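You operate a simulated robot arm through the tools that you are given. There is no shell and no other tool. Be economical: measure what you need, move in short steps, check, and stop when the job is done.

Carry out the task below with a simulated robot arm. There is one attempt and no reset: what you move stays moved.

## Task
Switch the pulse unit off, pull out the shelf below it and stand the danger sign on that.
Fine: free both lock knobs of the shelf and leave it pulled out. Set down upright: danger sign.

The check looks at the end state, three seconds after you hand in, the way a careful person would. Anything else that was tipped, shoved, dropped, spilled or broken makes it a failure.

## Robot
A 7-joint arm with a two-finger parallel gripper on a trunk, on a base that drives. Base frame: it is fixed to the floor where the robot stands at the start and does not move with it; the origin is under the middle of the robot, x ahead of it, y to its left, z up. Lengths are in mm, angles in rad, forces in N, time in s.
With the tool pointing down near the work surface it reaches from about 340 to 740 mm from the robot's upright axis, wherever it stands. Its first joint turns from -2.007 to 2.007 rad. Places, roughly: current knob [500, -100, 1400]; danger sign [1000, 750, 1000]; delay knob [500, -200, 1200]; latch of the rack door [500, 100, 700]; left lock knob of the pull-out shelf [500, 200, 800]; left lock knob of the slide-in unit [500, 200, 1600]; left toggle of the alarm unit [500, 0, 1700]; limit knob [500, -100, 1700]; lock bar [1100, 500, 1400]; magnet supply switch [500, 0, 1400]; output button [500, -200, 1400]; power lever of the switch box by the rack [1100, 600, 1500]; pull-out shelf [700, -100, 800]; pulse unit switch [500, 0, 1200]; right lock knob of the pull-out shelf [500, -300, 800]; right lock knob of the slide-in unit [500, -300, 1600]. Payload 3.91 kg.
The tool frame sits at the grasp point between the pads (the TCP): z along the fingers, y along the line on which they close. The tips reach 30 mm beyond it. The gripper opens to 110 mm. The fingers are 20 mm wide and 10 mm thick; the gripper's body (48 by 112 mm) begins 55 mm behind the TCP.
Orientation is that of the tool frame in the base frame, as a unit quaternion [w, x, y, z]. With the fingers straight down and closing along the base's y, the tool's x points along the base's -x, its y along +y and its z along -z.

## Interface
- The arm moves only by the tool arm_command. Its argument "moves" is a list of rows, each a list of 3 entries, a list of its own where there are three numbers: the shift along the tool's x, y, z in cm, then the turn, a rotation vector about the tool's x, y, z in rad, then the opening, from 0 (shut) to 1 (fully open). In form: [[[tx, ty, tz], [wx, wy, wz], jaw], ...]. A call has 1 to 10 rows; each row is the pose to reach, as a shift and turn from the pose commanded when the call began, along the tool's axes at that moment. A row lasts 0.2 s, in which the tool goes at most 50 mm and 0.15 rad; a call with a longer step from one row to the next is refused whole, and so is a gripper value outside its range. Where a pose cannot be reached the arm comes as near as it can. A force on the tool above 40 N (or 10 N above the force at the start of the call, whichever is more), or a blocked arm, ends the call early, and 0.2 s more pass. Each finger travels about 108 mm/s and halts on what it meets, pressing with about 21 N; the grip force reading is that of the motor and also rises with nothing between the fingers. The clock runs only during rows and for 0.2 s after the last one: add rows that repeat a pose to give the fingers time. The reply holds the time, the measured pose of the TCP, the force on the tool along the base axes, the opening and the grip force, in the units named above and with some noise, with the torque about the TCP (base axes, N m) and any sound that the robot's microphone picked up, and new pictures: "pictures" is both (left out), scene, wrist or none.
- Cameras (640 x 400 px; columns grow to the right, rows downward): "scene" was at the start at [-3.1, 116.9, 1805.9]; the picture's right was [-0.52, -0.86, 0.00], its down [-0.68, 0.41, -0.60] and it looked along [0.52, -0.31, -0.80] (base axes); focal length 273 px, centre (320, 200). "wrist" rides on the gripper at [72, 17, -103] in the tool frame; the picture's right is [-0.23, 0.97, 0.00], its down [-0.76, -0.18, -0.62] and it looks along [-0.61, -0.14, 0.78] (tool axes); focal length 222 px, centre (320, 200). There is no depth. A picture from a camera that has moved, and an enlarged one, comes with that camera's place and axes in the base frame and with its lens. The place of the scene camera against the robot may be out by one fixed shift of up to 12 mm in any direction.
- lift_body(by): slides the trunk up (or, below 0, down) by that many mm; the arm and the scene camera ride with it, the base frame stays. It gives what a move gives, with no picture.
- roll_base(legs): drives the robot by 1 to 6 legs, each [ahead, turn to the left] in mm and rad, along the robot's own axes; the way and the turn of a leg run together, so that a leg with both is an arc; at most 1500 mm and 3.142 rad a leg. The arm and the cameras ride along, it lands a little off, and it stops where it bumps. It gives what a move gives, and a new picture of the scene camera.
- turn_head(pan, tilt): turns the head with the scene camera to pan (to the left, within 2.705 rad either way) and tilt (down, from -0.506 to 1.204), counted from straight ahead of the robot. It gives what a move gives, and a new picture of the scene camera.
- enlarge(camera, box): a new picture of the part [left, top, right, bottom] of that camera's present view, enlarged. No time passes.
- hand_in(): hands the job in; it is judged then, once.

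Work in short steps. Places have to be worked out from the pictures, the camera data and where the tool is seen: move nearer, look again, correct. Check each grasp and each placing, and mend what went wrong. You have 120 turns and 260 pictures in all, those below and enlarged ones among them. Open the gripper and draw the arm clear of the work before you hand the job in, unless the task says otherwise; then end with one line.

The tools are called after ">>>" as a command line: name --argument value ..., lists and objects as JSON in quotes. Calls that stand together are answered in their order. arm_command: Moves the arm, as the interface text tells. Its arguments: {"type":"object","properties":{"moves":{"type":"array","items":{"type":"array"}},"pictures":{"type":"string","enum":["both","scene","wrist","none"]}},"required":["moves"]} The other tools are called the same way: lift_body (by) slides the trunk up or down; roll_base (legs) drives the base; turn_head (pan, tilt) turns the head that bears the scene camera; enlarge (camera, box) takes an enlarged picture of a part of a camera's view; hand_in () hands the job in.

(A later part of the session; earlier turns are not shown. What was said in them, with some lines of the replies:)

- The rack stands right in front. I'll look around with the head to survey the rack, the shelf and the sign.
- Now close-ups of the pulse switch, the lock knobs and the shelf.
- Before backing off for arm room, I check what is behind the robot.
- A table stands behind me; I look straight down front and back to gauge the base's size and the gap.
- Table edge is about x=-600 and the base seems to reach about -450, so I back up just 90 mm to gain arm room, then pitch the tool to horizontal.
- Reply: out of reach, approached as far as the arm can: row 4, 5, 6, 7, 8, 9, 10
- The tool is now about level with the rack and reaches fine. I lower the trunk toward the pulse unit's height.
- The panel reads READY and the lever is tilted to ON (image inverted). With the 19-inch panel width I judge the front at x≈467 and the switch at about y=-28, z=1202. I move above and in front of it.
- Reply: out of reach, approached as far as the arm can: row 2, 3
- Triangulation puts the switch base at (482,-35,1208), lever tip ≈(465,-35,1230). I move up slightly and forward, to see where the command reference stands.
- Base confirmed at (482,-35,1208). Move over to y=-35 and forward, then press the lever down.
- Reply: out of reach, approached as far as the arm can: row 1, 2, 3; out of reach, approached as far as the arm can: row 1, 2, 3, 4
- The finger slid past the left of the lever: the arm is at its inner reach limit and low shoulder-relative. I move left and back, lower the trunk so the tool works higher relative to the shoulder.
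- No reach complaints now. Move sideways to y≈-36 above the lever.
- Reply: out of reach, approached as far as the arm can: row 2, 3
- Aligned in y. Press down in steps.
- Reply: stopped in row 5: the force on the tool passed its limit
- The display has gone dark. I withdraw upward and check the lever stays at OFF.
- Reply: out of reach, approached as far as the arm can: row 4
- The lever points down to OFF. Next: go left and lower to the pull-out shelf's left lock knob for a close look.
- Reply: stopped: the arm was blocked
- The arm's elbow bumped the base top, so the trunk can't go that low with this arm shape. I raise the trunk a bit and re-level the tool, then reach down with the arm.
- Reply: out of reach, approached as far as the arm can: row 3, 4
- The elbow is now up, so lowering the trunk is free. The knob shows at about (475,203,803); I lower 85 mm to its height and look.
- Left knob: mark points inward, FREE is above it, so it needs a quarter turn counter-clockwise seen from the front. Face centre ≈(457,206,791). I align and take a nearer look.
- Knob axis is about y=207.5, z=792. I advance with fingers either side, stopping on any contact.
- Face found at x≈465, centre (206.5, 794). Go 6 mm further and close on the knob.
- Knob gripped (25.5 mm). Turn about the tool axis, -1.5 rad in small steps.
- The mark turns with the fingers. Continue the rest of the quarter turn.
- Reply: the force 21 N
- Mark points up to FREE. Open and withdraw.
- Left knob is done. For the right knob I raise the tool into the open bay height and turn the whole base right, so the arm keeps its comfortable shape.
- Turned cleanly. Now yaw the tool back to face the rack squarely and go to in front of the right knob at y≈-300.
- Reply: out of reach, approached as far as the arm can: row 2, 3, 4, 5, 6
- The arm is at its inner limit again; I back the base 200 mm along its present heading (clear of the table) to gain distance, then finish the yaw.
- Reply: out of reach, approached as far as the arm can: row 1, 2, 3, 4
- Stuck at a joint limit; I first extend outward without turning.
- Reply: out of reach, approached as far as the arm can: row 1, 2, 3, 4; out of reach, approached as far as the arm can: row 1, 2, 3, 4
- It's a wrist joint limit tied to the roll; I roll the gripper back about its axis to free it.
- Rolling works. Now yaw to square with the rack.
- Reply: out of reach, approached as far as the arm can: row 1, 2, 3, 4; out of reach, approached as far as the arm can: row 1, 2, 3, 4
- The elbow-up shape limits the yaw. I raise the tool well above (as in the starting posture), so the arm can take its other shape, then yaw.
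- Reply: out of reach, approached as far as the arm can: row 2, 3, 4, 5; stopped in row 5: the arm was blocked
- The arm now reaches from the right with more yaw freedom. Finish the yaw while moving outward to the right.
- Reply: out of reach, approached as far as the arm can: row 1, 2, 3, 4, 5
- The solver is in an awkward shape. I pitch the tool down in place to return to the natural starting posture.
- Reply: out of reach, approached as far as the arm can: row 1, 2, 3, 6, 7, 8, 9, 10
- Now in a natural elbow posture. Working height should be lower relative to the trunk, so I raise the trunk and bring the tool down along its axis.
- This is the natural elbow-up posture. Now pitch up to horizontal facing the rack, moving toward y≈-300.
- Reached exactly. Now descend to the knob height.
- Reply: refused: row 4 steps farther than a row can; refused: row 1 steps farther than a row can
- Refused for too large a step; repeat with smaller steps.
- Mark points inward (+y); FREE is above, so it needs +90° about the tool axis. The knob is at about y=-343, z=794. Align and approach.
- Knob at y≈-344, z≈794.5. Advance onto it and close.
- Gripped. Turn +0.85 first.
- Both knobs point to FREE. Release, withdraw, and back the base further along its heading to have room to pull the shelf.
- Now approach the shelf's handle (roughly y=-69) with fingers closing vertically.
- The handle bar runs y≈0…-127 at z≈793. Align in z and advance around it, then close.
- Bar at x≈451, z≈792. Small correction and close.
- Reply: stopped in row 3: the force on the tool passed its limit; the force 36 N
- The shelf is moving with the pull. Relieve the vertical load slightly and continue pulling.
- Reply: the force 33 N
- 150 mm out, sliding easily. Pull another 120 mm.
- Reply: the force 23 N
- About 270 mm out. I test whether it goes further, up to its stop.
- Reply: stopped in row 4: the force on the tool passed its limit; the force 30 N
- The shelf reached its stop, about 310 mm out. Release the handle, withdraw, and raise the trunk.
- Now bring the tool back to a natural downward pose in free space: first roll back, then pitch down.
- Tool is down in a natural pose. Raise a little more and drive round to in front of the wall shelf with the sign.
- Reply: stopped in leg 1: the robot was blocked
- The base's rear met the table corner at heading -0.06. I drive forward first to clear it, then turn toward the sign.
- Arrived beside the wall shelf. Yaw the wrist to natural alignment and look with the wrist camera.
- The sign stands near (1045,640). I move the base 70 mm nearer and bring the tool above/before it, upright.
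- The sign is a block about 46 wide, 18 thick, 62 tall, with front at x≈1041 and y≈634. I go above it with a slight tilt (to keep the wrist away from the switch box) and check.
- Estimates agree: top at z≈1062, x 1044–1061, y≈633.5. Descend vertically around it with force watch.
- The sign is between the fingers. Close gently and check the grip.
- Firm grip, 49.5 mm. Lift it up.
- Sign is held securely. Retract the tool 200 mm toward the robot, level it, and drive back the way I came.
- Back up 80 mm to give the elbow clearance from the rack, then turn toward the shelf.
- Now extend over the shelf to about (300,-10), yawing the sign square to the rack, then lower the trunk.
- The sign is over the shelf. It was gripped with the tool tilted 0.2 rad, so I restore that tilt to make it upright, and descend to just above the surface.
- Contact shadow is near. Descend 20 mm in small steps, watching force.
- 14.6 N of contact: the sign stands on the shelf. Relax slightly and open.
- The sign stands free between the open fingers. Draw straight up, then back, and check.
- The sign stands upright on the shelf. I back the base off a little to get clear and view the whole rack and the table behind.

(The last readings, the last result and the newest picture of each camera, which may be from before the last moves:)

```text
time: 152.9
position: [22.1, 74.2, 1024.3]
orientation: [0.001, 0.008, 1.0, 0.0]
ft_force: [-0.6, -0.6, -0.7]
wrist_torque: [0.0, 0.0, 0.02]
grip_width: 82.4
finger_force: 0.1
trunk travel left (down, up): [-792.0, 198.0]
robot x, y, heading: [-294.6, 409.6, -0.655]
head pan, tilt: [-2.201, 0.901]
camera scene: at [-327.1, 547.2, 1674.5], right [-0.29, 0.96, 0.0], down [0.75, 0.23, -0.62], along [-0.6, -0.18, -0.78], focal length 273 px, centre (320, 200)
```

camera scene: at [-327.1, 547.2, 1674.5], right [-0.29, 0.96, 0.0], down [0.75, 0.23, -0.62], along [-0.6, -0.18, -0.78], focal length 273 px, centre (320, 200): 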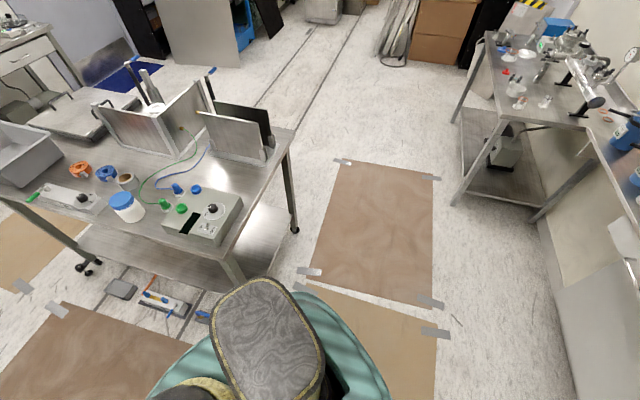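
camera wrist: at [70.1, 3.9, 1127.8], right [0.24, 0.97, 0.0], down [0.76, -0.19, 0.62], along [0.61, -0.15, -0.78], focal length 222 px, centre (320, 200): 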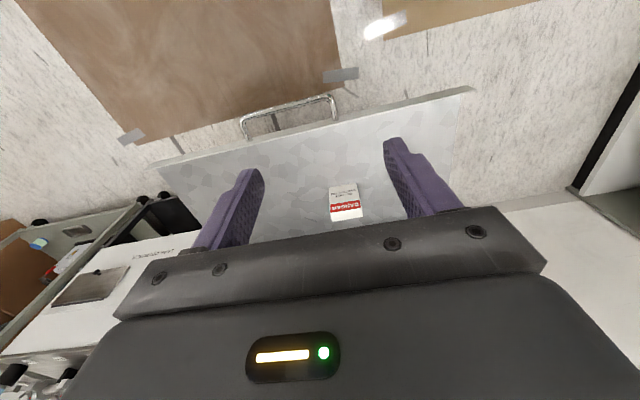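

The table and its items look unchanged. A last look at the sign with the wrist camera.

>>> enlarge --camera "wrist" --box '[160, 60, 480, 260]'

>>> turn_head --pan 0.9 --tilt 0.7

```text
2.00 times, centred on (320, 160) of wrist
camera zoom: at [-49.1, 93.0, 1127.7], right [0.24, 0.97, 0.0], down [0.76, -0.19, 0.62], along [0.6, -0.15, -0.78], focal length 444 px, centre (320, 280)
```

zoom: 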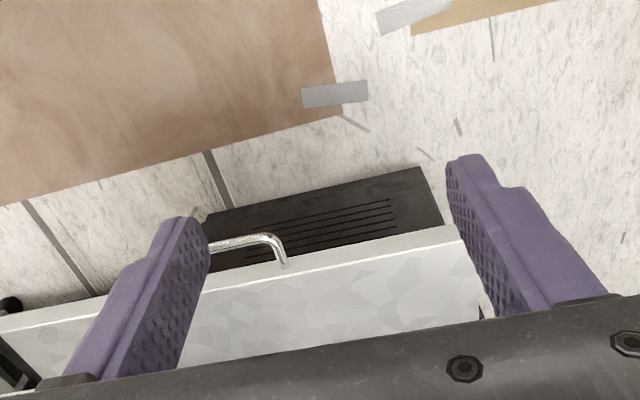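

```text
time: 155.6
position: [21.8, 73.6, 1024.0]
orientation: [0.0, 0.008, 1.0, 0.001]
ft_force: [-0.7, 0.6, 0.3]
wrist_torque: [0.0, -0.05, 0.01]
grip_width: 82.6
finger_force: 0.0
trunk travel left (down, up): [-792.0, 198.0]
robot x, y, heading: [-293.8, 407.5, -0.651]
head pan, tilt: [0.901, 0.7]
camera scene: at [-172.5, 589.9, 1690.7], right [0.25, -0.97, 0.0], down [-0.62, -0.16, -0.76], along [0.74, 0.19, -0.64], focal length 273 px, centre (320, 200)
```

scene: 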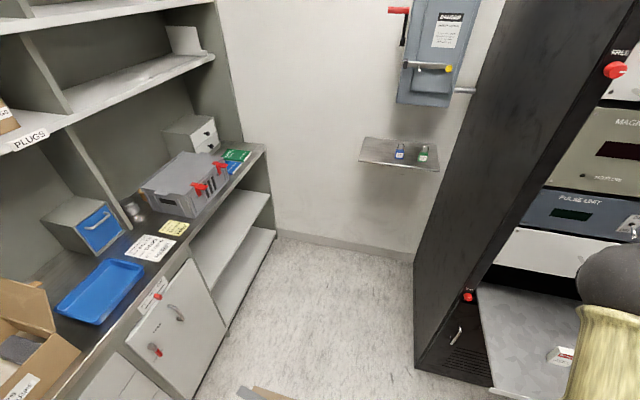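

The sign stands on the shelf, the display is dark, both knobs are free, and the padlocks are undisturbed. Handing in.

>>> hand_in

```text
The job is handed in.
```

The pulse unit is off, both shelf lock knobs are turned to FREE, the shelf is pulled out to its stop, and the danger sign stands upright on it. While driving round to the sign, the base bumped the table behind; in the pictures afterwards its items looked unmoved.
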